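You operate a simulated robot arm through the tools that you are given. There is no shell and no other tool.

You are at the controls of a simulated two-armed robot. One attempt, no reset.

## Task
Switch on the flat press and set 190 C, 45 seconds and firm pressure.

Only the result counts: the job must be done as asked and must still hold three seconds after the hand-in. Knocking over, shifting, dropping, spilling or breaking anything else fails it.

## Robot
Two 7-joint arms with fingered hands on one trunk that stands fixed in place. Base frame: the origin is at the foot of the trunk, x ahead of it, y to its left, z up. Readings come in m, degrees, newtons and seconds.
The left shoulder is at [0.034, 0.214, 1.093], the right one opposite. With the tool pointing down near the work surface each hand reaches from about 0.12 to 0.62 m from the base axis, measured 20 degrees to its own side. Payload 3.3 kg a hand.
Tool frame (each hand has its own): the origin (TCP) lies between the finger pads and is the grasp point; the fingertips stand 0.026 m ahead of it; z points along the fingers, y is the line along which they close. The gripper opens to 0.132 m. The gripper's body begins 0.073 m behind the TCP. The gripper is a hand of 2 fingers: y runs from the thumb to the fingers, the wrist lies at [0, 0, -0.224] in the tool frame.
Orientation is that of the tool frame in the base frame, as [roll, pitch, yaw] about the fixed x, y, z axes, in that order (R = Rz(yaw) Ry(pitch) Rx(roll)). With the fingers straight down and closing along the base's y, the tool's x points along the base's -x, its y along +y and its z along -z.

## Interface
- The arms move only by the tool servo_tool. It takes "left_motion", "right_motion" or both (then of equal length, played together; a hand with none holds still); each is a list of rows, each an object of numbers (a shift or turn left out is 0): "x", "y", "z": the shift along the tool's x, y, z in m; "wx", "wy", "wz": the turn, a rotation vector about the tool's x, y, z in degrees. In form: [{"x": .., "y": .., "z": .., "wx": .., "wy": .., "wz": ..}, ...]. A call has 1 to 20 rows; each row is the pose to reach, as a shift and turn from the pose commanded when the call began, along the tool's axes at that moment. Rows are played at 5 a second. More than 0.05 m and 8.6 degrees between two rows, and nothing of the call is played. A pose out of reach is approached as far as the arm can. The call stops where the force on the tool passes 40 N (or 10 N more than at its start, if that is more) or the arm is blocked; 0.2 s more then pass. In this call time passes only in rows, and 0.2 s behind the last. It gives the time, the measured TCP pose, the force on the tool (base axes), the opening and the grip force at its end, in the units of the frame above (readings bear some noise), with the torque about the TCP (base axes, N m) and any sound that the robot's microphone picked up.
- Cameras (640 x 400 px; columns grow to the right, rows downward): "scene" is now at [0.1072, 0.0446, 1.2592]; the picture's right is [0.53, -0.85, 0.00], its down [-0.40, -0.25, -0.88] and it looks along [0.75, 0.47, -0.47] (base axes); focal length 285 px, centre (320, 200). "left" rides on the left gripper at [-0.066, -0.003, -0.099] in its tool frame; the picture's right is [0.04, -1.00, 0.00], its down [0.83, 0.03, -0.55] and it looks along [0.55, 0.02, 0.83] (tool axes); focal length 261 px, centre (320, 200). "right" rides on the right gripper at [0.065, -0.003, -0.099] in its tool frame; the picture's right is [0.04, 1.00, 0.00], its down [-0.83, 0.03, -0.55] and it looks along [-0.55, 0.02, 0.83] (tool axes); focal length 261 px, centre (320, 200). There is no depth. A picture from a camera that has moved, and an enlarged one, comes with that camera's place and axes in the base frame and with its lens. The place of the scene camera against the robot may be out by one fixed shift of up to 0.025 m in any direction.
- camera(camera): a new picture of that camera. No time passes.
- slide_trunk(by): slides the trunk up (or, below 0, down) by that many m; the arms and the scene camera ride with it, the base frame stays. It gives what a move gives, with no picture.
- curl_fingers(finger1, thumb_bend, hand): sets how far each is bent, from 0 (flat) to 1 (curled in); at 0.3 the hand is open as for a grip, at 0.7 the pads meet at the TCP. One left out holds its place. A second passes; each finger stops where it meets its share of the squeeze, and holds until it gets a number again. It is the only way to open and close the hand. It gives what a move gives, with no picture; readings hold the bend of each and the force on the fingers (four entries, about 0 where the hand has none), thumb and palm.
- head_to(pan, tilt): turns the head with the scene camera to pan (to the left, within 86 degrees either way) and tilt (down, from -29 to 69), counted from straight ahead of the robot. It gives what a move gives.
- zoom(camera, box): a new picture of the part [left, top, right, bottom] of that camera's present view, enlarged. No time passes.
- sign_off(): hands the job in; it is judged then, once.

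Nothing tells you positions but the pictures and the camera data. Unless the task says otherwise, let go and move clear before handing in.

The tools are called after "Emit:" as a command line: name --argument value ..., lists and objects as JSON in quotes. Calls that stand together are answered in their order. servo_tool: Moves the arms, as the interface text tells. Its arguments: {"type":"object","properties":{"left_motion":{"type":"array","items":{"type":"object","properties":{"x":{"type":"number"},"y":{"type":"number"},"z":{"type":"number"},"wx":{"type":"number"},"wy":{"type":"number"},"wz":{"type":"number"}}}},"right_motion":{"type":"array","items":{"type":"object","properties":{"x":{"type":"number"},"y":{"type":"number"},"z":{"type":"number"},"wx":{"type":"number"},"wy":{"type":"number"},"wz":{"type":"number"}}}}},"required":[]} The other tools are called the same way: slide_trunk (by) slides the trunk up or down; curl_fingers (finger1, thumb_bend, hand) moves the fingers one by one; head_to (pan, tilt) turns the head that bears the scene camera; camera (camera) takes a picture; zoom (camera, box) takes an enlarged picture of a part of a camera's view; sign_off () hands the job in.

At the start:

```text
time: 0.0
left_eef_pos: [0.3882, 0.412, 1.097]
left_tool_rot: [-179.9, 0.0, 180.0]
left_wrist_force: [0.7, 0.2, -0.9]
left_wrist_torque: [0.04, -0.04, 0.0]
left_finger_gap: 0.132
left_gripper_force: 0.1
left_shape: jaw
left_bend: [0.3, 0.3]
left_finger forces: [0.0, 0.0, 0.0, 0.0, 0.0, 0.1]
right_eef_pos: [0.3454, -0.0116, 0.9979]
right_tool_rot: [-179.9, 0.0, 180.0]
right_wrist_force: [-0.2, 0.4, 0.0]
right_wrist_torque: [0.01, 0.0, 0.0]
right_finger_gap: 0.1318
right_gripper_force: 0.0
right_shape: jaw
right_bend: [0.3, 0.3]
right_finger forces: [0.0, 0.0, 0.1, 0.0, 0.0, 0.0]
trunk travel left (down, up): [-0.375, 0.386]
head pan, tilt: [31.8, 28.0]
```

scene: 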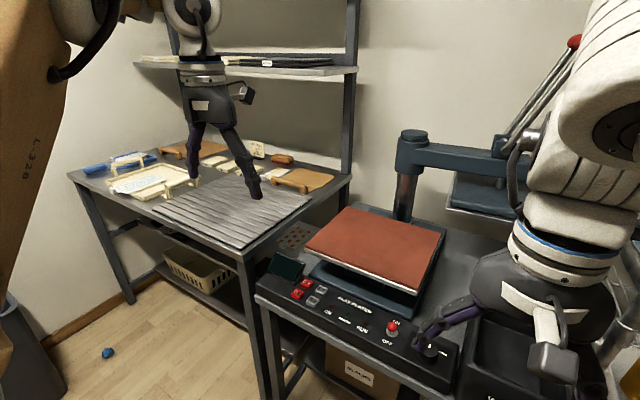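
right: 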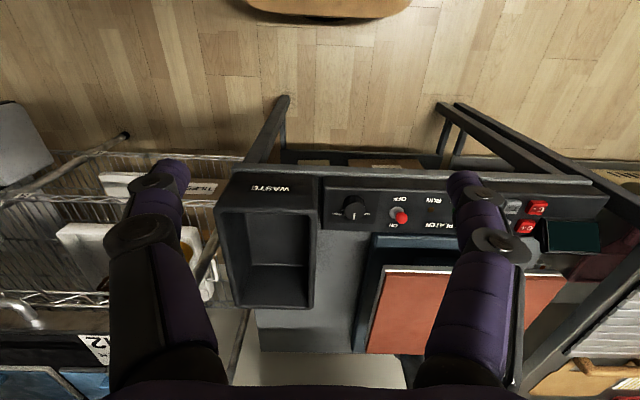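
left: 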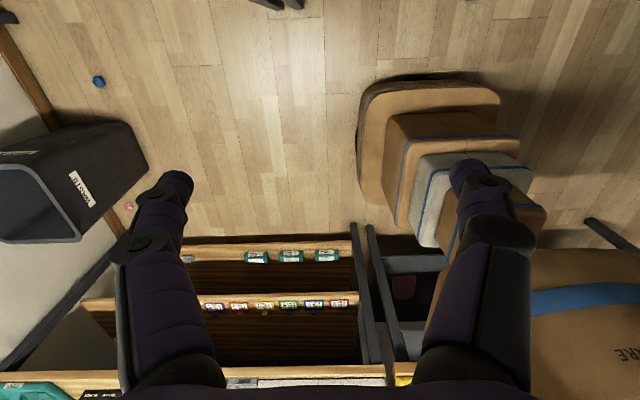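

The flat press stands ahead, with a control panel along its front edge that has a display, red and grey keys, a red toggle and a knob. I'll look closer before moving anything.

Emit:
zoom --camera "scene" --box '[240, 240, 480, 390]'

Emit:
zoom --camera "right" --box '[310, 150, 630, 350]'

Emit:
zoom --camera "right" --box '[310, 160, 470, 260]'

```text
2.67 times, centred on (360, 315) of scene
camera zoom: at [0.1072, 0.0446, 1.2592], right [0.53, -0.85, 0.0], down [-0.4, -0.25, -0.88], along [0.75, 0.47, -0.47], focal length 761 px, centre (213, -107)
```

zoom: 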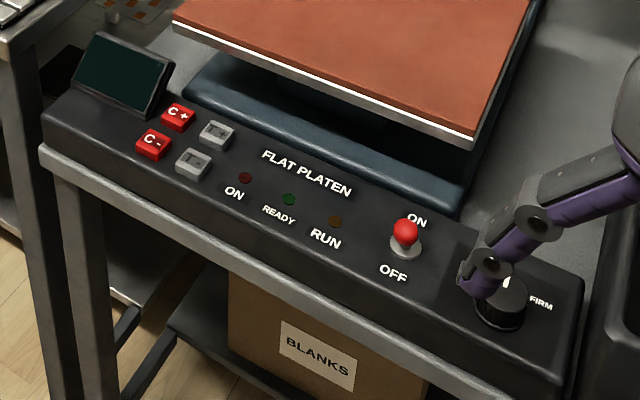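

```text
2.00 times, centred on (470, 250) of right
camera zoom: at [0.2791, -0.015, 1.0977], right [-0.04, 1.0, 0.0], down [0.83, 0.03, 0.55], along [0.55, 0.02, -0.83], focal length 521 px, centre (20, 100)
```

zoom: 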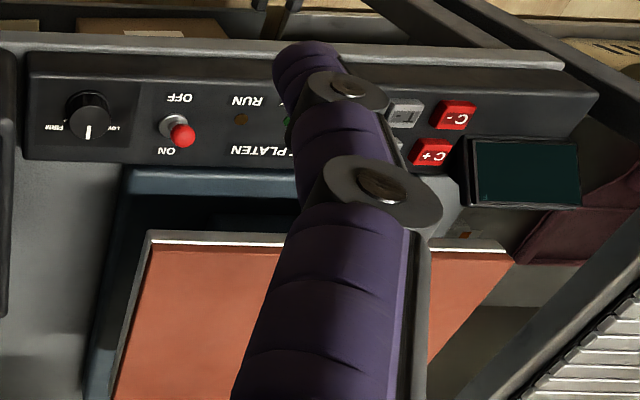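

```text
4.00 times, centred on (390, 210) of right
camera zoom: at [0.2791, -0.015, 1.0977], right [-0.04, 1.0, 0.0], down [0.83, 0.03, 0.55], along [0.55, 0.02, -0.83], focal length 1043 px, centre (40, 160)
```

zoom: 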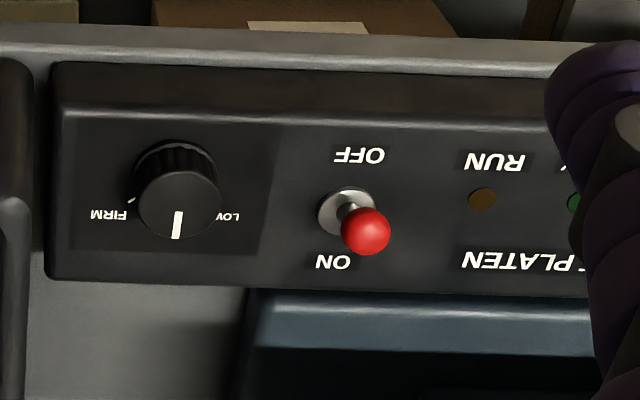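

The panel labelled FLAT PLATEN carries C+/C- keys, grey T keys, an ON/OFF toggle and a LOW/FIRM knob, and its display is dark. I'll turn the head to check for other controls nearby.

Emit:
head_to --pan 0 --tilt 30

Emit:
camera --camera "scene"

Emit:
head_to --pan 20 --tilt 45

Emit:
camera --camera "scene"

```text
time: 1.0
left_eef_pos: [0.3877, 0.4107, 1.0969]
left_tool_rot: [179.9, 0.0, -180.0]
left_wrist_force: [0.3, -0.1, -0.5]
left_wrist_torque: [0.02, -0.01, 0.0]
left_finger_gap: 0.1319
left_gripper_force: 0.0
left_shape: jaw
left_bend: [0.3, 0.3]
left_finger forces: [0.1, 0.0, 0.0, 0.0, 0.1, 0.0]
right_eef_pos: [0.3466, -0.0118, 0.9973]
right_tool_rot: [-180.0, 0.0, -180.0]
right_wrist_force: [0.6, 1.1, -0.5]
right_wrist_torque: [0.02, 0.01, -0.04]
right_finger_gap: 0.1318
right_gripper_force: 0.1
right_shape: jaw
right_bend: [0.3, 0.3]
right_finger forces: [0.0, 0.1, 0.1, 0.0, 0.0, 0.0]
trunk travel left (down, up): [-0.375, 0.386]
head pan, tilt: [0.0, 30.0]
```

```text
taken
camera scene: at [0.1201, -0.0034, 1.2561], right [0.0, -1.0, 0.0], down [-0.5, 0.0, -0.87], along [0.87, 0.0, -0.5], focal length 285 px, centre (320, 200)
```

scene: 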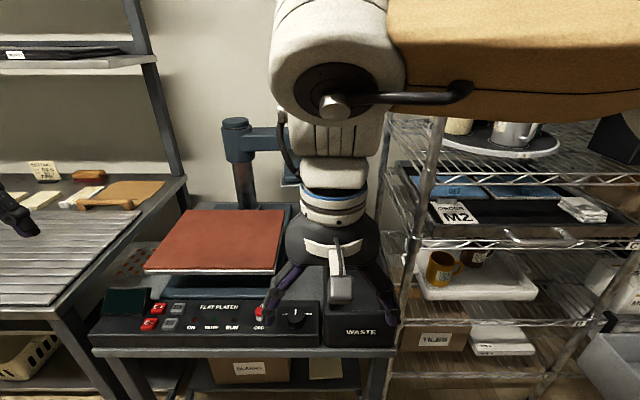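

```text
time: 1.8
left_eef_pos: [0.3881, 0.4102, 1.0973]
left_tool_rot: [-179.9, 0.0, -179.9]
left_wrist_force: [0.4, -0.5, -0.4]
left_wrist_torque: [0.02, 0.02, 0.02]
left_finger_gap: 0.1317
left_gripper_force: 0.1
left_shape: jaw
left_bend: [0.3, 0.3]
left_finger forces: [0.0, 0.0, 0.1, 0.1, 0.0, 0.0]
right_eef_pos: [0.346, -0.0113, 0.9982]
right_tool_rot: [-179.9, 0.0, 180.0]
right_wrist_force: [0.8, -0.3, 0.1]
right_wrist_torque: [0.02, 0.02, -0.01]
right_finger_gap: 0.1321
right_gripper_force: 0.0
right_shape: jaw
right_bend: [0.3, 0.3]
right_finger forces: [0.1, 0.0, 0.1, 0.0, 0.1, 0.0]
trunk travel left (down, up): [-0.375, 0.386]
head pan, tilt: [20.0, 45.0]
```

```text
taken
camera scene: at [0.1061, 0.0243, 1.2335], right [0.34, -0.94, 0.0], down [-0.66, -0.24, -0.71], along [0.66, 0.24, -0.71], focal length 285 px, centre (320, 200)
```

scene: 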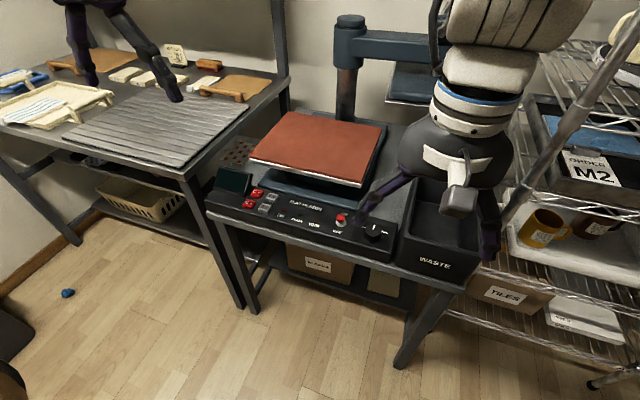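

The only panel in sight is on the flat press, with a waste bin on its right. I'll close the right hand into a single poking tip, which also clears the wrist camera's view of the controls.

Emit:
curl_fingers --hand "right" --finger1 0.7 --thumb_bend 0.7

Emit:
camera --camera "right"

Emit:
zoom --camera "right" --box '[450, 170, 610, 270]'

```text
time: 2.8
left_eef_pos: [0.388, 0.4117, 1.0982]
left_tool_rot: [180.0, 0.1, 180.0]
left_wrist_force: [0.4, -0.3, 0.6]
left_wrist_torque: [0.0, 0.01, -0.02]
left_finger_gap: 0.1317
left_gripper_force: 0.1
left_shape: jaw
left_bend: [0.3, 0.3]
left_finger forces: [0.0, 0.0, 0.0, 0.0, 0.0, 0.0]
right_eef_pos: [0.3451, -0.0124, 0.9988]
right_tool_rot: [-179.8, 0.1, -179.9]
right_wrist_force: [-0.3, 0.2, 0.0]
right_wrist_torque: [0.0, 0.0, -0.03]
right_finger_gap: 0.0023
right_gripper_force: 0.1
right_shape: fingers
right_bend: [0.7, 0.7]
right_finger forces: [0.0, 0.1, 0.1, 0.1, 0.0, 0.1]
trunk travel left (down, up): [-0.375, 0.386]
head pan, tilt: [20.0, 45.0]
```

```text
taken
camera right: at [0.279, -0.0149, 1.0977], right [-0.04, 1.0, 0.0], down [0.83, 0.03, 0.55], along [0.55, 0.02, -0.83], focal length 261 px, centre (320, 200)
```

right: 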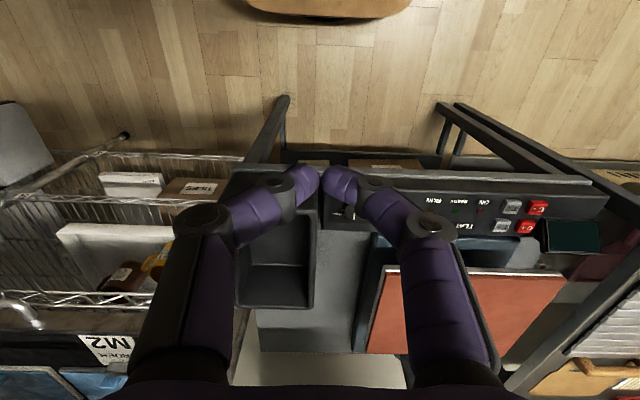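

```text
4.00 times, centred on (530, 220) of right
camera zoom: at [0.279, -0.0149, 1.0977], right [-0.04, 1.0, 0.0], down [0.83, 0.03, 0.55], along [0.55, 0.02, -0.83], focal length 1043 px, centre (-520, 120)
```

zoom: 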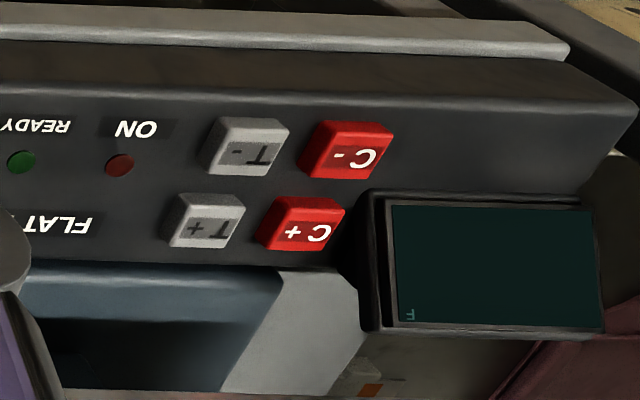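

The right wrist camera now sees the keys clearly, and there seems to be a small mark on the dark display. I'll zoom in on the display and the controls with the scene camera.

Emit:
zoom --camera "scene" --box '[200, 160, 296, 220]'

Emit:
zoom --camera "scene" --box '[304, 190, 416, 260]'

```text
6.67 times, centred on (248, 190) of scene
camera zoom: at [0.1061, 0.0243, 1.2335], right [0.34, -0.94, 0.0], down [-0.66, -0.24, -0.71], along [0.66, 0.24, -0.71], focal length 1902 px, centre (800, 267)
```

zoom: 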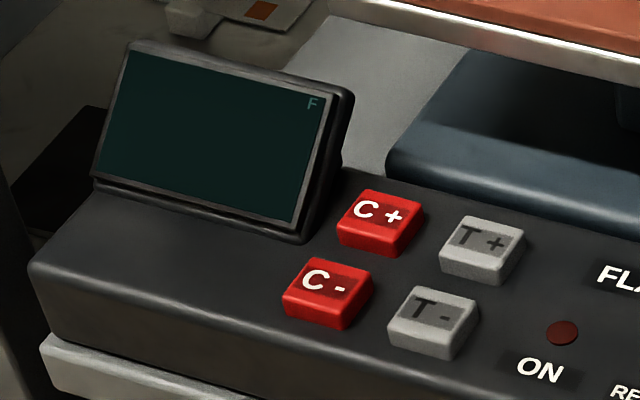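

```text
5.71 times, centred on (360, 225) of scene
camera zoom: at [0.1061, 0.0243, 1.2335], right [0.34, -0.94, 0.0], down [-0.66, -0.24, -0.71], along [0.66, 0.24, -0.71], focal length 1630 px, centre (91, 57)
```

zoom: 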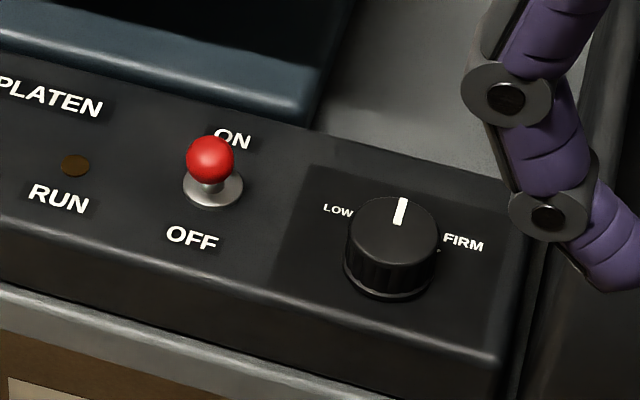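

The knob points straight up between LOW and FIRM, and the ON lamp is dark. I'll move the right hand sideways and take a second wrist picture to triangulate the controls.

Emit:
servo_tool --right_motion '[{"y": 0.045}, {"y": 0.09}, {"y": 0.13}, {"y": 0.17}, {"y": 0.17}]'

Emit:
camera --camera "right"

```text
time: 3.5
left_eef_pos: [0.3876, 0.4121, 1.0963]
left_tool_rot: [180.0, 0.0, 180.0]
left_wrist_force: [0.4, 0.3, 0.2]
left_wrist_torque: [-0.01, -0.01, -0.01]
left_finger_gap: 0.1319
left_gripper_force: 0.0
left_shape: jaw
left_bend: [0.3, 0.3]
left_finger forces: [0.0, 0.0, 0.0, 0.0, 0.0, 0.0]
right_eef_pos: [0.3708, 0.021, 1.028]
right_tool_rot: [174.4, -0.3, 173.6]
right_wrist_force: [-0.2, -0.7, 0.5]
right_wrist_torque: [-0.01, 0.0, -0.02]
right_finger_gap: 0.0019
right_gripper_force: 0.1
right_shape: fingers
right_bend: [0.7, 0.7]
right_finger forces: [0.0, 0.0, 0.0, 0.0, 0.0, 0.0]
right hand out of reach, approached as far as the arm can: row 2, 3
trunk travel left (down, up): [-0.375, 0.386]
head pan, tilt: [20.0, 45.0]
stopped in row 3 (right hand): the arm was blocked; the commanded pose is now the measured one
```

```text
taken
camera right: at [0.3041, 0.0146, 1.1266], right [0.07, 0.99, 0.1], down [0.83, -0.11, 0.55], along [0.55, 0.04, -0.83], focal length 261 px, centre (320, 200)
```

right: 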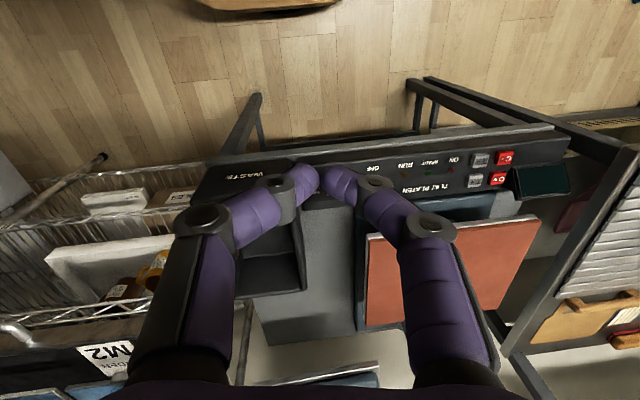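

The right arm stopped at a joint limit while reaching left at this height. I'll straighten the hand, go back a little and drop lower, where reach should be better, then look again.

Emit:
servo_tool --right_motion '[{"x": 0.01, "y": -0.015, "z": 0.02, "wx": 2.8, "wz": -3.2}, {"x": 0.02, "y": -0.03, "z": 0.05, "wx": 5.6, "wz": -6.4}, {"x": 0.02, "y": -0.03, "z": 0.09, "wx": 5.6, "wz": -6.4}, {"x": 0.02, "y": -0.03, "z": 0.13, "wx": 5.6, "wz": -6.4}, {"x": 0.02, "y": -0.03, "z": 0.13, "wx": 5.6, "wz": -6.4}]'

Emit:
camera --camera "right"

```text
time: 4.7
left_eef_pos: [0.3874, 0.4112, 1.0979]
left_tool_rot: [180.0, 0.1, -180.0]
left_wrist_force: [0.5, 0.6, 0.1]
left_wrist_torque: [0.01, -0.02, 0.02]
left_finger_gap: 0.1321
left_gripper_force: 0.1
left_shape: jaw
left_bend: [0.3, 0.3]
left_finger forces: [0.1, 0.1, 0.0, 0.0, 0.0, 0.1]
right_eef_pos: [0.3464, 0.0053, 0.8928]
right_tool_rot: [-179.9, -0.2, -179.9]
right_wrist_force: [-0.1, -0.9, 0.0]
right_wrist_torque: [-0.03, 0.01, -0.01]
right_finger_gap: 0.002
right_gripper_force: 0.0
right_shape: fingers
right_bend: [0.7, 0.7]
right_finger forces: [0.0, 0.1, 0.1, 0.0, 0.1, 0.1]
trunk travel left (down, up): [-0.375, 0.386]
head pan, tilt: [20.0, 45.0]
```

```text
taken
camera right: at [0.2803, 0.0018, 0.9934], right [-0.04, 1.0, 0.0], down [0.83, 0.04, 0.55], along [0.55, 0.02, -0.84], focal length 261 px, centre (320, 200)
```

right: 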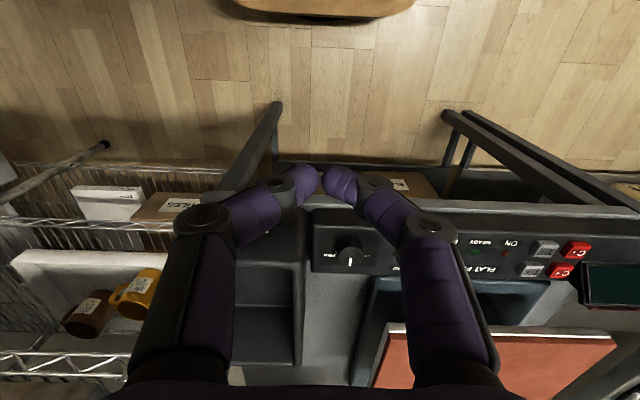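

From two wrist pictures I place the C- key near (0.53, 0.38, 0.72) and the knob near (0.56, 0.06, 0.71). I'll zoom from this pose for finer measurements.

Emit:
zoom --camera "right" --box '[448, 215, 640, 335]'

Emit:
zoom --camera "right" --box '[300, 190, 460, 290]'

```text
3.33 times, centred on (544, 275) of right
camera zoom: at [0.2803, 0.0018, 0.9934], right [-0.04, 1.0, 0.0], down [0.83, 0.04, 0.55], along [0.55, 0.02, -0.84], focal length 869 px, centre (-427, -50)
```

zoom: 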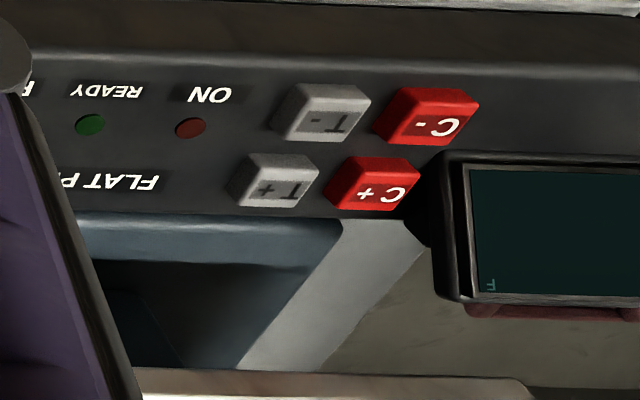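

```text
4.00 times, centred on (380, 240) of right
camera zoom: at [0.2803, 0.0018, 0.9934], right [-0.04, 1.0, 0.0], down [0.83, 0.04, 0.55], along [0.55, 0.02, -0.84], focal length 1043 px, centre (80, 40)
```

zoom: 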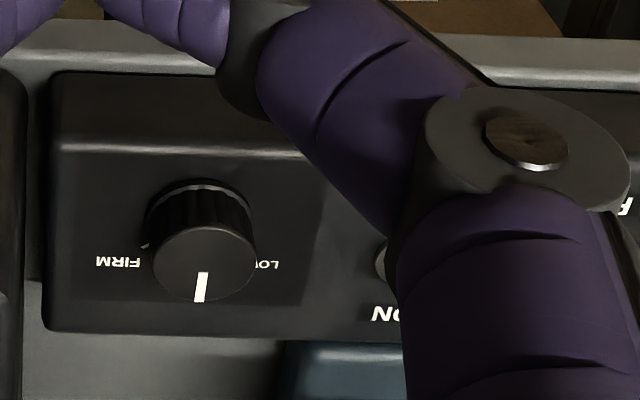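

The keys sit near x 0.53–0.57, y 0.33–0.37 and z about 0.73, the toggle near (0.55, 0.136), and the platen edge starts at about x 0.605, z 0.80. I'll curl the left thumb fully so its straight finger becomes a slim poker, and look at how it stands.

Emit:
curl_fingers --hand "left" --finger1 0.3 --thumb_bend 1.0

Emit:
camera --camera "left"

Emit:
camera --camera "scene"

```text
time: 5.7
left_eef_pos: [0.3881, 0.412, 1.0968]
left_tool_rot: [-180.0, 0.0, -179.8]
left_wrist_force: [-1.2, 0.0, 0.2]
left_wrist_torque: [0.0, 0.01, -0.01]
left_finger_gap: 0.0462
left_gripper_force: 0.0
left_shape: fingers
left_bend: [0.3, 1.0]
left_finger forces: [0.1, 0.0, 0.1, 0.0, 0.0, 0.0]
right_eef_pos: [0.3465, 0.0048, 0.8945]
right_tool_rot: [-179.7, -0.1, -179.9]
right_wrist_force: [-0.3, 0.2, 0.0]
right_wrist_torque: [0.0, -0.02, 0.01]
right_finger_gap: 0.0019
right_gripper_force: 0.1
right_shape: fingers
right_bend: [0.7, 0.7]
right_finger forces: [0.0, 0.1, 0.1, 0.1, 0.0, 0.0]
trunk travel left (down, up): [-0.375, 0.386]
head pan, tilt: [20.0, 45.0]
```

```text
taken
camera left: at [0.4531, 0.4093, 1.1972], right [-0.04, -1.0, 0.0], down [-0.83, 0.03, 0.55], along [-0.55, 0.02, -0.83], focal length 261 px, centre (320, 200)
```

left: 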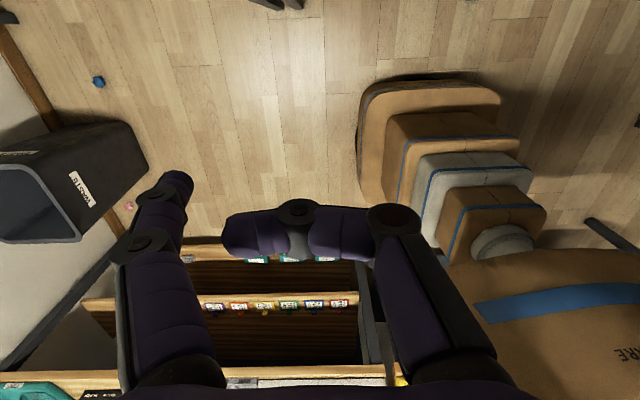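

```text
taken
camera scene: at [0.1061, 0.0243, 1.2335], right [0.34, -0.94, 0.0], down [-0.66, -0.24, -0.71], along [0.66, 0.24, -0.71], focal length 285 px, centre (320, 200)
```

scene: 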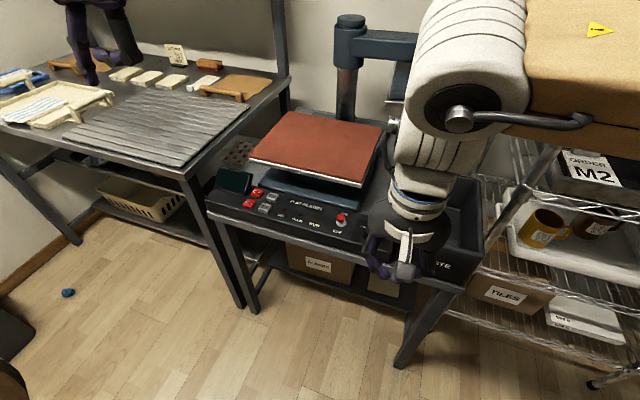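

The left finger now sticks out alone, with its tip about 0.073 m to the thumb-opposite side of the TCP. I'll bring the left hand above the keys, well clear of the platen.

Emit:
servo_tool --left_motion '[{"x": -0.02, "y": -0.015, "z": 0.025}, {"x": -0.04, "y": -0.03, "z": 0.055}, {"x": -0.06, "y": -0.045, "z": 0.085}, {"x": -0.08, "y": -0.06, "z": 0.115}, {"x": -0.1, "y": -0.08, "z": 0.145}, {"x": -0.12, "y": -0.1, "z": 0.175}, {"x": -0.14, "y": -0.12, "z": 0.2}, {"x": -0.157, "y": -0.13, "z": 0.225}, {"x": -0.157, "y": -0.13, "z": 0.225}]'

Emit:
camera --camera "scene"

Emit:
camera --camera "right"

```text
time: 7.7
left_eef_pos: [0.547, 0.281, 0.8729]
left_tool_rot: [-179.9, 0.0, -180.0]
left_wrist_force: [0.1, 0.8, -0.2]
left_wrist_torque: [0.01, -0.02, 0.02]
left_finger_gap: 0.0461
left_gripper_force: 0.0
left_shape: fingers
left_bend: [0.3, 1.0]
left_finger forces: [0.0, 0.0, 0.0, 0.0, 0.0, 0.0]
right_eef_pos: [0.348, 0.0041, 0.8937]
right_tool_rot: [-179.9, -0.2, -180.0]
right_wrist_force: [-0.2, -0.3, 0.5]
right_wrist_torque: [0.0, 0.02, 0.01]
right_finger_gap: 0.0018
right_gripper_force: 0.0
right_shape: fingers
right_bend: [0.7, 0.7]
right_finger forces: [0.0, 0.0, 0.1, 0.0, 0.1, 0.1]
trunk travel left (down, up): [-0.375, 0.386]
head pan, tilt: [20.0, 45.0]
```

```text
taken
camera scene: at [0.106, 0.0243, 1.2335], right [0.34, -0.94, 0.0], down [-0.66, -0.24, -0.71], along [0.66, 0.24, -0.71], focal length 285 px, centre (320, 200)
```

scene: 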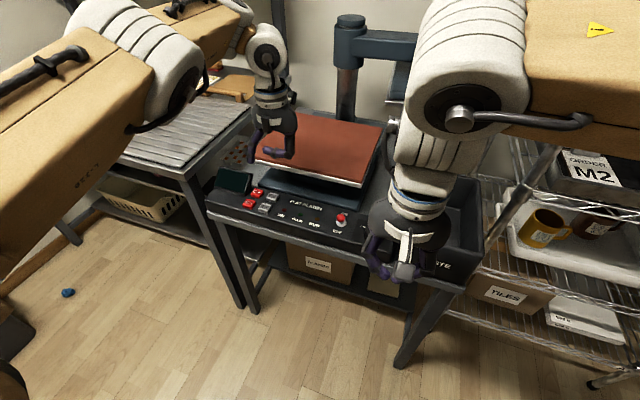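

```text
taken
camera right: at [0.2805, 0.0018, 0.9938], right [-0.04, 1.0, 0.0], down [0.83, 0.04, 0.55], along [0.55, 0.02, -0.84], focal length 261 px, centre (320, 200)
```

right: 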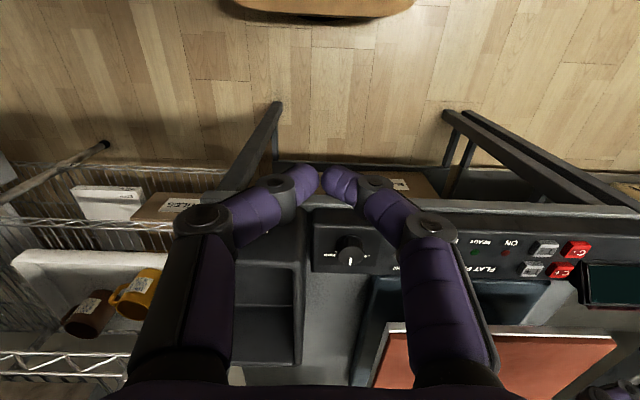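

The left hand hovers over the platen edge and the camera readings agree with its reported pose. I'll shift the right hand to the right so its camera can see the toggle and measure it.

Emit:
servo_tool --right_motion '[{"y": -0.04}, {"y": -0.08}, {"y": -0.12}, {"y": -0.15}, {"y": -0.15}]'

Emit:
camera --camera "right"

Emit:
zoom --camera "scene" --box '[200, 120, 424, 260]'

```text
time: 8.9
left_eef_pos: [0.5464, 0.2809, 0.8724]
left_tool_rot: [-180.0, 0.0, 180.0]
left_wrist_force: [0.3, -1.1, 0.5]
left_wrist_torque: [0.02, -0.04, 0.01]
left_finger_gap: 0.0462
left_gripper_force: 0.1
left_shape: fingers
left_bend: [0.3, 1.0]
left_finger forces: [0.0, 0.0, 0.1, 0.1, 0.0, 0.0]
right_eef_pos: [0.3473, -0.1455, 0.8946]
right_tool_rot: [-179.9, -0.2, -179.9]
right_wrist_force: [-0.4, -0.2, 0.0]
right_wrist_torque: [-0.03, -0.03, -0.01]
right_finger_gap: 0.0021
right_gripper_force: 0.0
right_shape: fingers
right_bend: [0.7, 0.7]
right_finger forces: [0.1, 0.0, 0.0, 0.0, 0.1, 0.0]
trunk travel left (down, up): [-0.375, 0.386]
head pan, tilt: [20.0, 45.0]
```

```text
taken
camera right: at [0.281, -0.1486, 0.9945], right [-0.04, 1.0, 0.0], down [0.83, 0.04, 0.55], along [0.55, 0.02, -0.84], focal length 261 px, centre (320, 200)
```

right: 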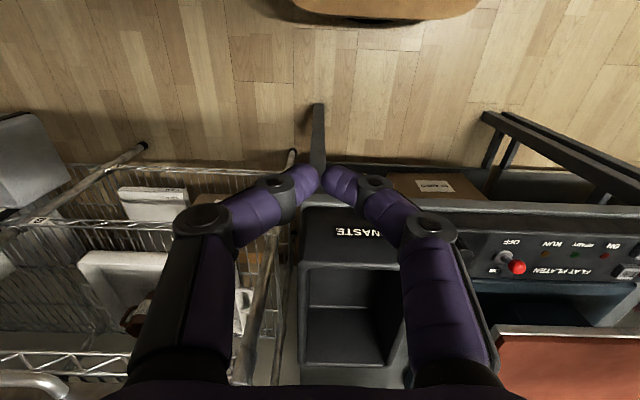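

```text
2.86 times, centred on (312, 190) of scene
camera zoom: at [0.1062, 0.0244, 1.2335], right [0.34, -0.94, 0.0], down [-0.66, -0.24, -0.71], along [0.66, 0.24, -0.71], focal length 815 px, centre (343, 229)
```

zoom: 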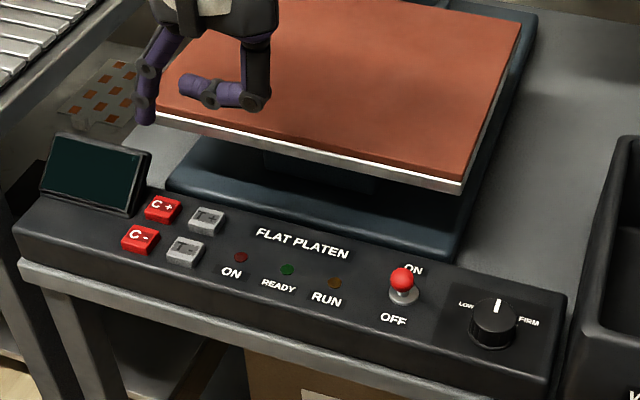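

Emit:
zoom --camera "right" --box '[480, 220, 560, 290]'

Emit:
zoom --camera "right" --box '[480, 210, 640, 310]'

```text
5.71 times, centred on (520, 255) of right
camera zoom: at [0.281, -0.1486, 0.9945], right [-0.04, 1.0, 0.0], down [0.83, 0.04, 0.55], along [0.55, 0.02, -0.84], focal length 1489 px, centre (-823, -114)
```

zoom: 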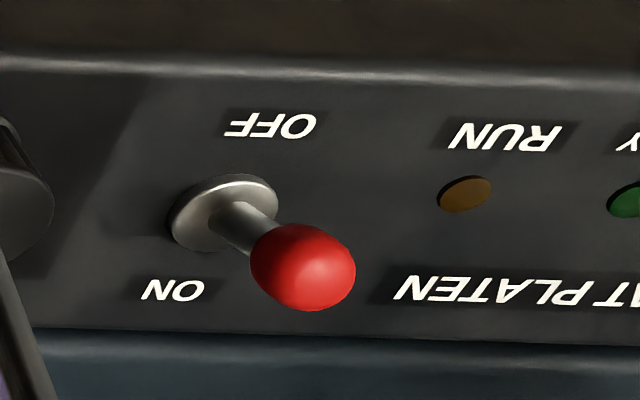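

```text
4.00 times, centred on (560, 260) of right
camera zoom: at [0.281, -0.1486, 0.9945], right [-0.04, 1.0, 0.0], down [0.83, 0.04, 0.55], along [0.55, 0.02, -0.84], focal length 1043 px, centre (-640, -40)
```

zoom: 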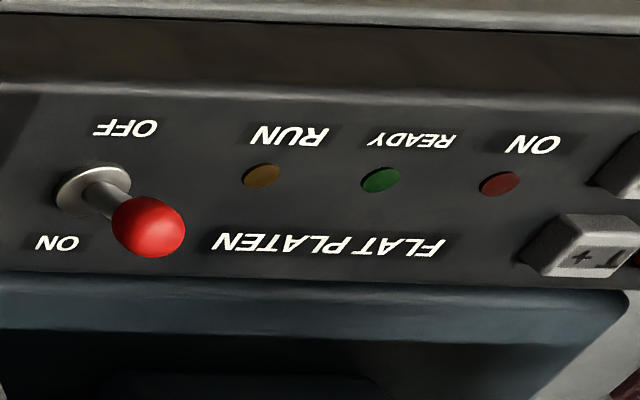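

The toggle base is at about (0.556, 0.137, 0.714) and its red ball at (0.547, 0.137, 0.741), so it leans toward me and OFF. I'll close the left hand into a compact tip and bring it to the robot side of the ball, clear of the knob.

Emit:
curl_fingers --hand "left" --finger1 0.7 --thumb_bend 0.7

Emit:
servo_tool --left_motion '[{"x": 0.012, "y": -0.035}, {"x": 0.024, "y": -0.07}, {"x": 0.036, "y": -0.11}, {"x": 0.036, "y": -0.144}, {"x": 0.036, "y": -0.144, "z": 0.03}, {"x": 0.036, "y": -0.144, "z": 0.06}, {"x": 0.036, "y": -0.144, "z": 0.08}, {"x": 0.036, "y": -0.144, "z": 0.08}]'

Emit:
camera --camera "right"

Emit:
zoom --camera "scene" --box '[264, 120, 424, 260]'

```text
time: 9.9
left_eef_pos: [0.5449, 0.2806, 0.8716]
left_tool_rot: [-180.0, 0.0, -180.0]
left_wrist_force: [-0.2, 0.3, 0.5]
left_wrist_torque: [-0.01, -0.02, -0.01]
left_finger_gap: 0.0018
left_gripper_force: 0.0
left_shape: fingers
left_bend: [0.7, 0.7]
left_finger forces: [0.0, 0.0, 0.0, 0.1, 0.0, 0.0]
right_eef_pos: [0.3473, -0.1457, 0.895]
right_tool_rot: [-179.7, -0.1, -179.9]
right_wrist_force: [-0.1, 0.1, 0.1]
right_wrist_torque: [0.01, -0.02, 0.0]
right_finger_gap: 0.0016
right_gripper_force: 0.1
right_shape: fingers
right_bend: [0.7, 0.7]
right_finger forces: [0.0, 0.0, 0.1, 0.0, 0.0, 0.1]
trunk travel left (down, up): [-0.375, 0.386]
head pan, tilt: [20.0, 45.0]
```

```text
time: 11.7
left_eef_pos: [0.5101, 0.1424, 0.7916]
left_tool_rot: [180.0, -0.1, -179.4]
left_wrist_force: [1.2, 0.0, 0.2]
left_wrist_torque: [0.01, 0.01, -0.02]
left_finger_gap: 0.0014
left_gripper_force: 0.1
left_shape: fingers
left_bend: [0.7, 0.7]
left_finger forces: [0.0, 0.0, 0.0, 0.0, 0.0, 0.1]
right_eef_pos: [0.3458, -0.1448, 0.8946]
right_tool_rot: [-179.8, -0.2, -179.8]
right_wrist_force: [0.5, 0.1, -0.1]
right_wrist_torque: [0.0, 0.04, 0.0]
right_finger_gap: 0.0019
right_gripper_force: 0.0
right_shape: fingers
right_bend: [0.7, 0.7]
right_finger forces: [0.0, 0.0, 0.1, 0.0, 0.0, 0.0]
trunk travel left (down, up): [-0.375, 0.386]
head pan, tilt: [20.0, 45.0]
```

```text
taken
camera right: at [0.2809, -0.1485, 0.9946], right [-0.04, 1.0, 0.0], down [0.83, 0.04, 0.55], along [0.55, 0.02, -0.84], focal length 261 px, centre (320, 200)
```

right: 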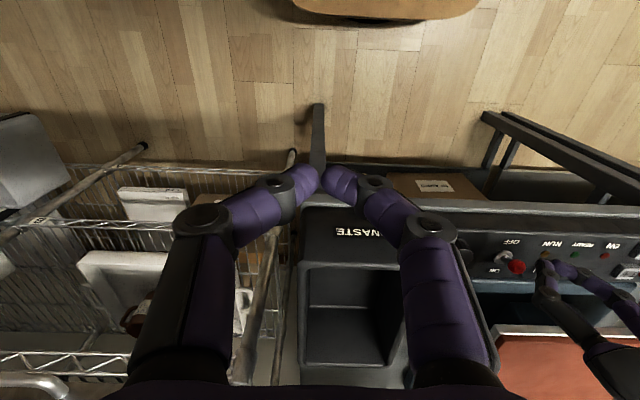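

```text
2.86 times, centred on (344, 190) of scene
camera zoom: at [0.1061, 0.0242, 1.2335], right [0.34, -0.94, 0.0], down [-0.66, -0.24, -0.71], along [0.66, 0.24, -0.71], focal length 815 px, centre (251, 229)
```

zoom: 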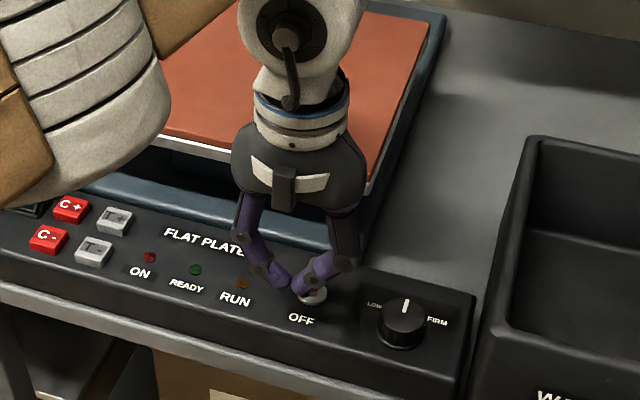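

The closed tip is at about (0.510, 0.142), just short of the ball. I'll lower it to ball height on the robot side and check before pushing.

Emit:
servo_tool --left_motion '[{"y": -0.002, "z": 0.012}, {"y": -0.004, "z": 0.024}, {"y": -0.004, "z": 0.036}, {"y": -0.004, "z": 0.036}]'

Emit:
zoom --camera "right" --box '[460, 200, 620, 300]'

Emit:
zoom --camera "scene" --box '[284, 180, 396, 250]'

```text
time: 12.7
left_eef_pos: [0.5075, 0.1325, 0.7549]
left_tool_rot: [-180.0, -0.1, 179.8]
left_wrist_force: [0.1, 0.2, 0.3]
left_wrist_torque: [-0.01, -0.04, 0.01]
left_finger_gap: 0.0019
left_gripper_force: 0.0
left_shape: fingers
left_bend: [0.7, 0.7]
left_finger forces: [0.1, 0.0, 0.1, 0.0, 0.1, 0.0]
right_eef_pos: [0.3478, -0.1445, 0.8956]
right_tool_rot: [-179.8, -0.2, -179.9]
right_wrist_force: [0.2, -0.3, 0.5]
right_wrist_torque: [-0.01, -0.03, 0.01]
right_finger_gap: 0.0018
right_gripper_force: 0.1
right_shape: fingers
right_bend: [0.7, 0.7]
right_finger forces: [0.1, 0.1, 0.0, 0.0, 0.0, 0.1]
trunk travel left (down, up): [-0.375, 0.386]
head pan, tilt: [20.0, 45.0]
```

```text
4.00 times, centred on (540, 250) of right
camera zoom: at [0.281, -0.1485, 0.9945], right [-0.04, 1.0, 0.0], down [0.83, 0.04, 0.55], along [0.55, 0.02, -0.84], focal length 1043 px, centre (-560, 0)
```

zoom: 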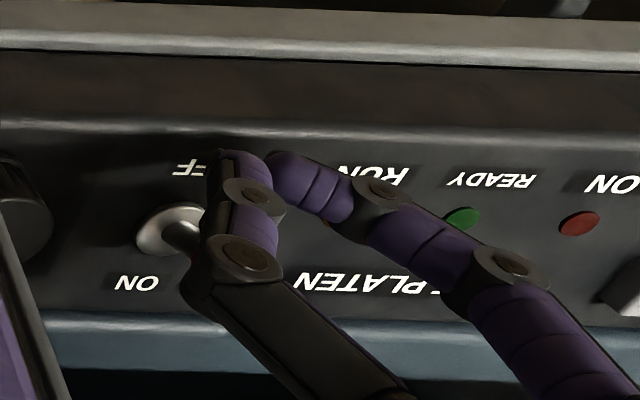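

```text
5.71 times, centred on (340, 215) of scene
camera zoom: at [0.1061, 0.0241, 1.2335], right [0.34, -0.94, 0.0], down [-0.66, -0.24, -0.71], along [0.66, 0.24, -0.71], focal length 1630 px, centre (206, 114)
```

zoom: 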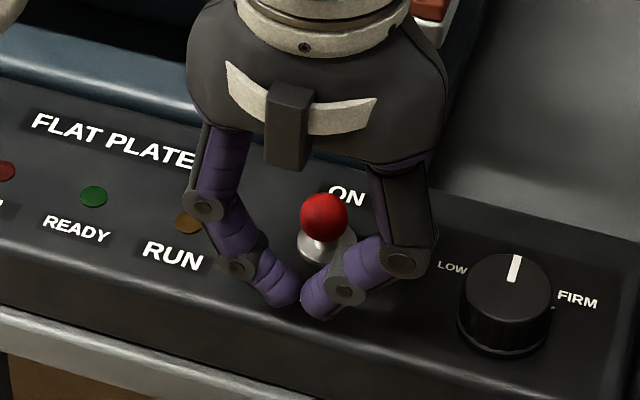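

The closed fingertips are on the near side of the ball at its height. I'll now push away from the robot, toward ON.

Emit:
servo_tool --left_motion '[{"x": -0.01}, {"x": -0.018}, {"x": -0.026}, {"x": -0.034}, {"x": -0.04}]'

Emit:
zoom --camera "scene" --box '[200, 160, 392, 280]'

Emit:
zoom --camera "right" --box '[460, 200, 620, 300]'

```text
time: 13.9
left_eef_pos: [0.5321, 0.1388, 0.7574]
left_tool_rot: [180.0, 0.0, -180.0]
left_wrist_force: [-1.3, -1.4, -0.3]
left_wrist_torque: [-0.04, 0.0, 0.0]
left_finger_gap: 0.0033
left_gripper_force: 1.1
left_shape: fingers
left_bend: [0.7, 0.7]
left_finger forces: [0.1, 0.0, 0.0, 0.1, 1.8, 0.0]
left hand out of reach, approached as far as the arm can: row 3, 4, 5
right_eef_pos: [0.3459, -0.1453, 0.8944]
right_tool_rot: [-179.8, -0.1, -179.9]
right_wrist_force: [0.9, 0.6, 0.3]
right_wrist_torque: [-0.02, 0.0, -0.01]
right_finger_gap: 0.0019
right_gripper_force: 0.0
right_shape: fingers
right_bend: [0.7, 0.7]
right_finger forces: [0.0, 0.0, 0.0, 0.0, 0.1, 0.1]
trunk travel left (down, up): [-0.375, 0.386]
head pan, tilt: [20.0, 45.0]
```

```text
3.33 times, centred on (296, 220) of scene
camera zoom: at [0.106, 0.024, 1.2335], right [0.34, -0.94, 0.0], down [-0.66, -0.24, -0.71], along [0.66, 0.24, -0.71], focal length 951 px, centre (400, 133)
```

zoom: 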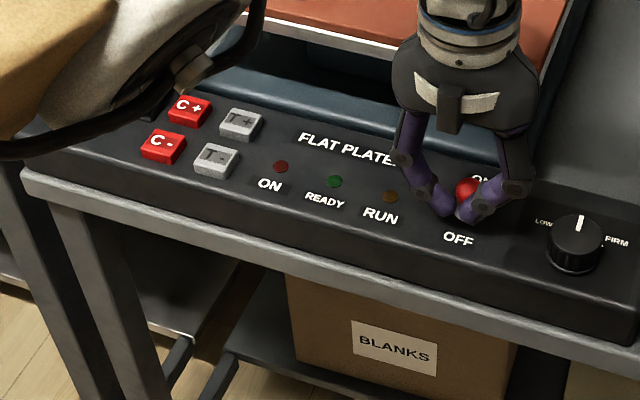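

```text
4.00 times, centred on (540, 250) of right
camera zoom: at [0.2809, -0.1486, 0.9945], right [-0.04, 1.0, 0.0], down [0.83, 0.04, 0.55], along [0.55, 0.02, -0.84], focal length 1043 px, centre (-560, 0)
```

zoom: 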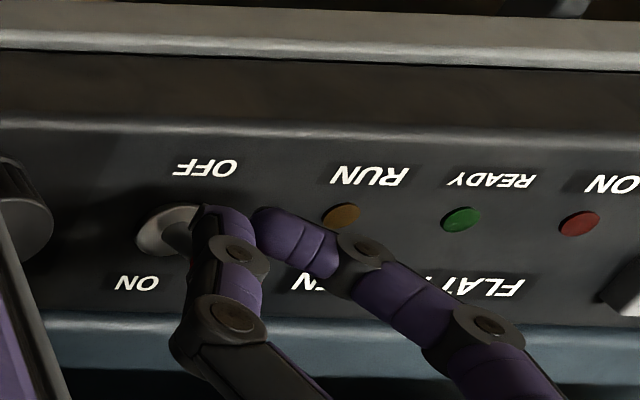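

The push met the toggle but the left arm ran out of reach with the hand straight down. I'll back off and tilt the fingers forward about 20 degrees, which brings the wrist closer and extends the reach.

Emit:
servo_tool --left_motion '[{"x": 0.015, "z": -0.005}, {"x": 0.03, "z": -0.01}, {"x": 0.04, "z": -0.02, "wy": -7}, {"x": 0.04, "z": -0.03, "wy": -14}, {"x": 0.04, "z": -0.03, "wy": -20}, {"x": 0.04, "z": -0.03, "wy": -20}]'

Emit:
zoom --camera "scene" --box '[200, 160, 392, 280]'

```text
time: 15.3
left_eef_pos: [0.5542, 0.1133, 0.8208]
left_tool_rot: [179.2, 11.8, 180.0]
left_wrist_force: [1.0, 0.1, 1.4]
left_wrist_torque: [-0.01, -0.05, -0.02]
left_finger_gap: 0.0016
left_gripper_force: 0.0
left_shape: fingers
left_bend: [0.7, 0.7]
left_finger forces: [0.1, 0.0, 0.0, 0.1, 0.0, 0.0]
left hand out of reach, approached as far as the arm can: row 2, 3, 4, 5, 6
right_eef_pos: [0.3468, -0.1453, 0.8943]
right_tool_rot: [-179.8, -0.2, -179.9]
right_wrist_force: [-0.1, -1.1, -0.4]
right_wrist_torque: [0.02, -0.01, 0.02]
right_finger_gap: 0.0017
right_gripper_force: 0.0
right_shape: fingers
right_bend: [0.7, 0.7]
right_finger forces: [0.2, 0.0, 0.0, 0.1, 0.0, 0.0]
trunk travel left (down, up): [-0.375, 0.386]
head pan, tilt: [20.0, 45.0]
```

```text
3.33 times, centred on (296, 220) of scene
camera zoom: at [0.1062, 0.0242, 1.2335], right [0.34, -0.94, 0.0], down [-0.66, -0.24, -0.71], along [0.66, 0.24, -0.71], focal length 951 px, centre (400, 133)
```

zoom: 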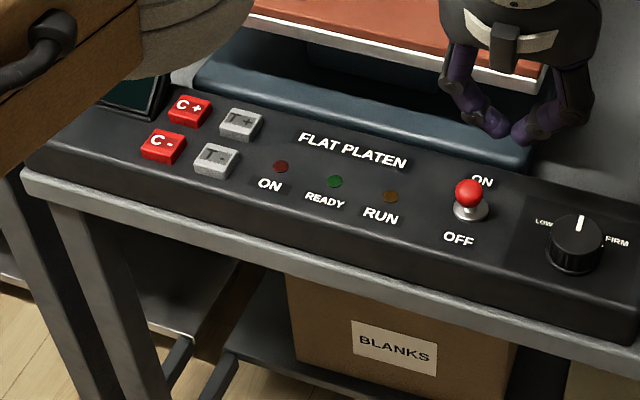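

The arm did not follow: it swung out to x 0.554, tilted only 12 degrees, so it is against a joint limit rather than stretched out. The toggle still looks unchanged, and I'll look at the arm's posture to find a better one.

Emit:
camera --camera "scene"

Emit:
camera --camera "right"

Emit:
camera --camera "left"

```text
taken
camera scene: at [0.1062, 0.0242, 1.2335], right [0.34, -0.94, 0.0], down [-0.66, -0.24, -0.71], along [0.66, 0.24, -0.71], focal length 285 px, centre (320, 200)
```

scene: 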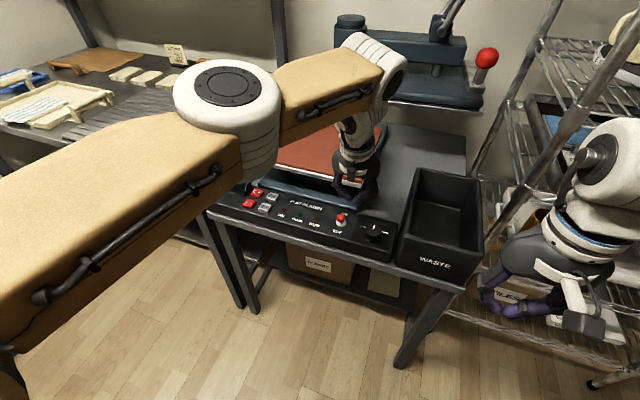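

```text
taken
camera right: at [0.281, -0.1484, 0.9945], right [-0.04, 1.0, 0.0], down [0.83, 0.04, 0.55], along [0.55, 0.02, -0.84], focal length 261 px, centre (320, 200)
```

right: 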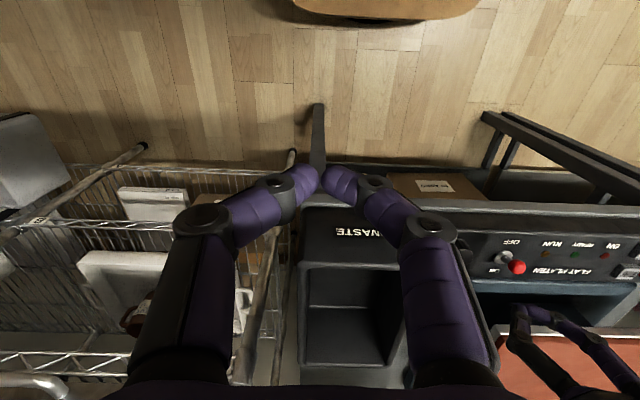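

```text
taken
camera left: at [0.5965, 0.1088, 0.932], right [-0.04, -1.0, -0.02], down [-0.93, 0.03, 0.37], along [-0.37, 0.03, -0.93], focal length 261 px, centre (320, 200)
```

left: 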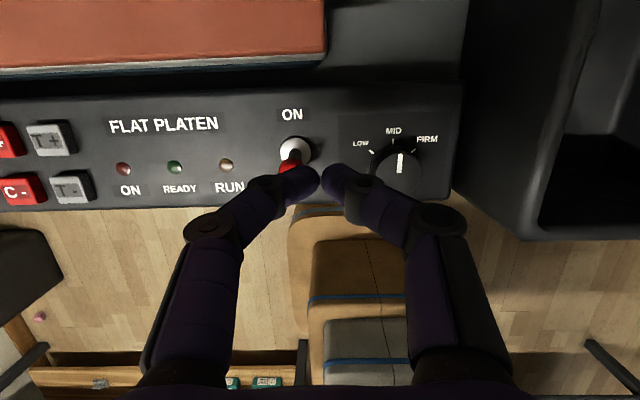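

The left wrist view is very useful: it shows LOW, MID and FIRM around the knob (now at MID) and the toggle leaning to OFF. I'll lift the hand and take it back left to free the arm from its stretched posture.

Emit:
servo_tool --left_motion '[{"y": 0.03, "z": -0.02}, {"x": 0.01, "y": 0.07, "z": -0.03}, {"x": 0.03, "y": 0.11, "z": -0.03}, {"x": 0.06, "y": 0.15, "z": -0.03}, {"x": 0.09, "y": 0.17, "z": -0.03}, {"x": 0.09, "y": 0.17, "z": -0.03}]'

Emit:
camera --camera "scene"

```text
time: 16.7
left_eef_pos: [0.5817, 0.2746, 0.8499]
left_tool_rot: [179.1, 11.7, 179.9]
left_wrist_force: [-0.2, -0.4, 1.0]
left_wrist_torque: [0.0, 0.0, 0.01]
left_finger_gap: 0.0016
left_gripper_force: 0.1
left_shape: fingers
left_bend: [0.7, 0.7]
left_finger forces: [0.1, 0.0, 0.1, 0.0, 0.0, 0.1]
left hand out of reach, approached as far as the arm can: row 1, 2, 3, 4, 5, 6
right_eef_pos: [0.3464, -0.1458, 0.8944]
right_tool_rot: [-179.8, -0.1, -179.9]
right_wrist_force: [-1.1, 0.2, -0.3]
right_wrist_torque: [-0.02, 0.01, -0.01]
right_finger_gap: 0.0016
right_gripper_force: 0.1
right_shape: fingers
right_bend: [0.7, 0.7]
right_finger forces: [0.1, 0.0, 0.0, 0.0, 0.1, 0.1]
trunk travel left (down, up): [-0.375, 0.386]
head pan, tilt: [20.0, 45.0]
```

```text
taken
camera scene: at [0.1064, 0.0242, 1.2334], right [0.34, -0.94, 0.0], down [-0.66, -0.24, -0.71], along [0.66, 0.24, -0.71], focal length 285 px, centre (320, 200)
```

scene: 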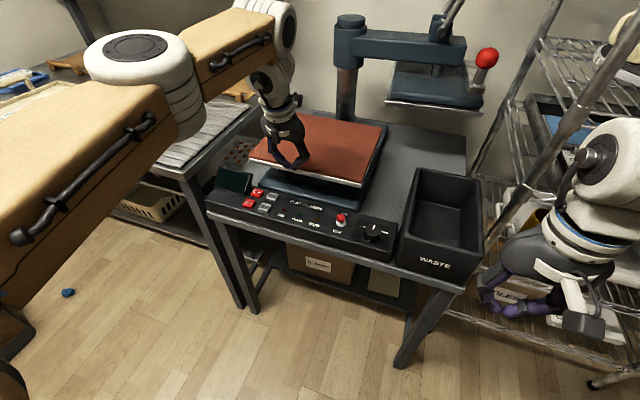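

The left arm seems stuck near full stretch, so I need to know what pose it is being commanded to. I'll send a null row to see whether it still reports out of reach.

Emit:
servo_tool --left_motion '[{"x": 0.0}]'

```text
time: 17.1
left_eef_pos: [0.5806, 0.273, 0.8496]
left_tool_rot: [179.1, 11.7, 179.9]
left_wrist_force: [0.4, -1.0, -0.4]
left_wrist_torque: [0.0, 0.01, 0.02]
left_finger_gap: 0.0018
left_gripper_force: 0.2
left_shape: fingers
left_bend: [0.7, 0.7]
left_finger forces: [0.0, 0.0, 0.0, 0.0, 0.1, 0.1]
right_eef_pos: [0.3465, -0.1454, 0.8941]
right_tool_rot: [-179.8, -0.3, -179.9]
right_wrist_force: [0.1, 0.0, -0.5]
right_wrist_torque: [-0.01, -0.02, 0.0]
right_finger_gap: 0.002
right_gripper_force: 0.0
right_shape: fingers
right_bend: [0.7, 0.7]
right_finger forces: [0.0, 0.0, 0.0, 0.0, 0.1, 0.1]
trunk travel left (down, up): [-0.375, 0.386]
head pan, tilt: [20.0, 45.0]
```

The commanded pose does follow the measured one, so only inward motion is stuck. I'll try small inward steps combined with a little turn to get the elbow bending.

Emit:
servo_tool --left_motion '[{"x": 0.006}, {"x": 0.012}, {"x": 0.018}, {"x": 0.024}]'

```text
time: 18.1
left_eef_pos: [0.5586, 0.2746, 0.8439]
left_tool_rot: [179.2, 11.8, -180.0]
left_wrist_force: [-0.4, -0.3, -0.9]
left_wrist_torque: [0.02, 0.03, 0.01]
left_finger_gap: 0.0017
left_gripper_force: 0.1
left_shape: fingers
left_bend: [0.7, 0.7]
left_finger forces: [0.0, 0.0, 0.1, 0.1, 0.1, 0.1]
left hand out of reach, approached as far as the arm can: row 1, 2
right_eef_pos: [0.3473, -0.1466, 0.8936]
right_tool_rot: [-179.8, -0.2, -179.9]
right_wrist_force: [-0.2, 0.2, 0.4]
right_wrist_torque: [-0.04, -0.01, 0.0]
right_finger_gap: 0.0017
right_gripper_force: 0.0
right_shape: fingers
right_bend: [0.7, 0.7]
right_finger forces: [0.1, 0.1, 0.0, 0.0, 0.0, 0.0]
trunk travel left (down, up): [-0.375, 0.386]
head pan, tilt: [20.0, 45.0]
```

Small steps freed the arm. I'll draw the hand further back and then tilt the fingers forward to about 25 degrees.

Emit:
servo_tool --left_motion '[{"x": 0.01, "z": -0.005}, {"x": 0.02, "z": -0.01}, {"x": 0.03, "z": -0.015}, {"x": 0.04, "z": -0.02}, {"x": 0.052, "z": -0.026}, {"x": 0.064, "z": -0.03}, {"x": 0.074, "z": -0.036}, {"x": 0.074, "z": -0.036, "wy": -4}, {"x": 0.074, "z": -0.036, "wy": -8}, {"x": 0.074, "z": -0.036, "wy": -13}, {"x": 0.074, "z": -0.036, "wy": -13}]'

Emit:
camera --camera "left"

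Emit:
camera --camera "scene"

```text
time: 20.5
left_eef_pos: [0.4838, 0.3133, 0.8641]
left_tool_rot: [-178.0, 24.6, -175.7]
left_wrist_force: [0.4, 0.5, -0.1]
left_wrist_torque: [0.01, 0.0, -0.01]
left_finger_gap: 0.0017
left_gripper_force: 0.1
left_shape: fingers
left_bend: [0.7, 0.7]
left_finger forces: [0.0, 0.1, 0.0, 0.1, 0.1, 0.0]
left hand out of reach, approached as far as the arm can: row 1, 2, 8, 9, 10, 11
right_eef_pos: [0.3469, -0.1454, 0.8958]
right_tool_rot: [-179.7, -0.2, -179.9]
right_wrist_force: [-0.3, 0.2, 0.1]
right_wrist_torque: [0.01, -0.01, -0.02]
right_finger_gap: 0.0019
right_gripper_force: 0.0
right_shape: fingers
right_bend: [0.7, 0.7]
right_finger forces: [0.1, 0.0, 0.1, 0.1, 0.0, 0.0]
trunk travel left (down, up): [-0.375, 0.386]
head pan, tilt: [20.0, 45.0]
```

```text
taken
camera left: at [0.5025, 0.3166, 0.9813], right [0.02, -1.0, 0.02], down [-0.99, -0.02, 0.16], along [-0.15, -0.02, -0.99], focal length 261 px, centre (320, 200)
```

left: 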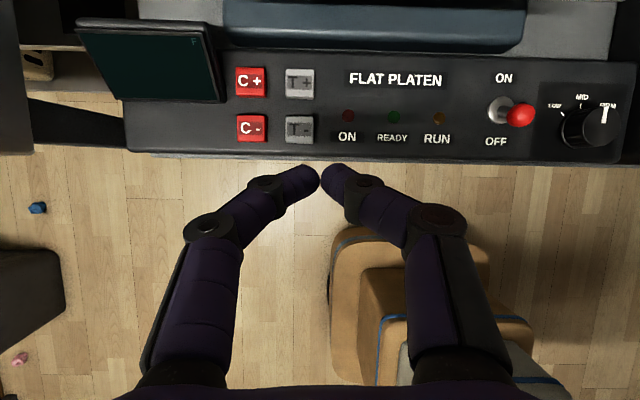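

```text
taken
camera scene: at [0.1062, 0.0242, 1.2335], right [0.34, -0.94, 0.0], down [-0.66, -0.24, -0.71], along [0.66, 0.24, -0.71], focal length 285 px, centre (320, 200)
```

scene: 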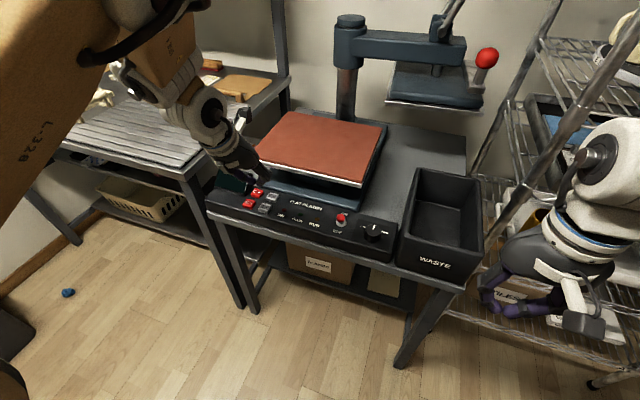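

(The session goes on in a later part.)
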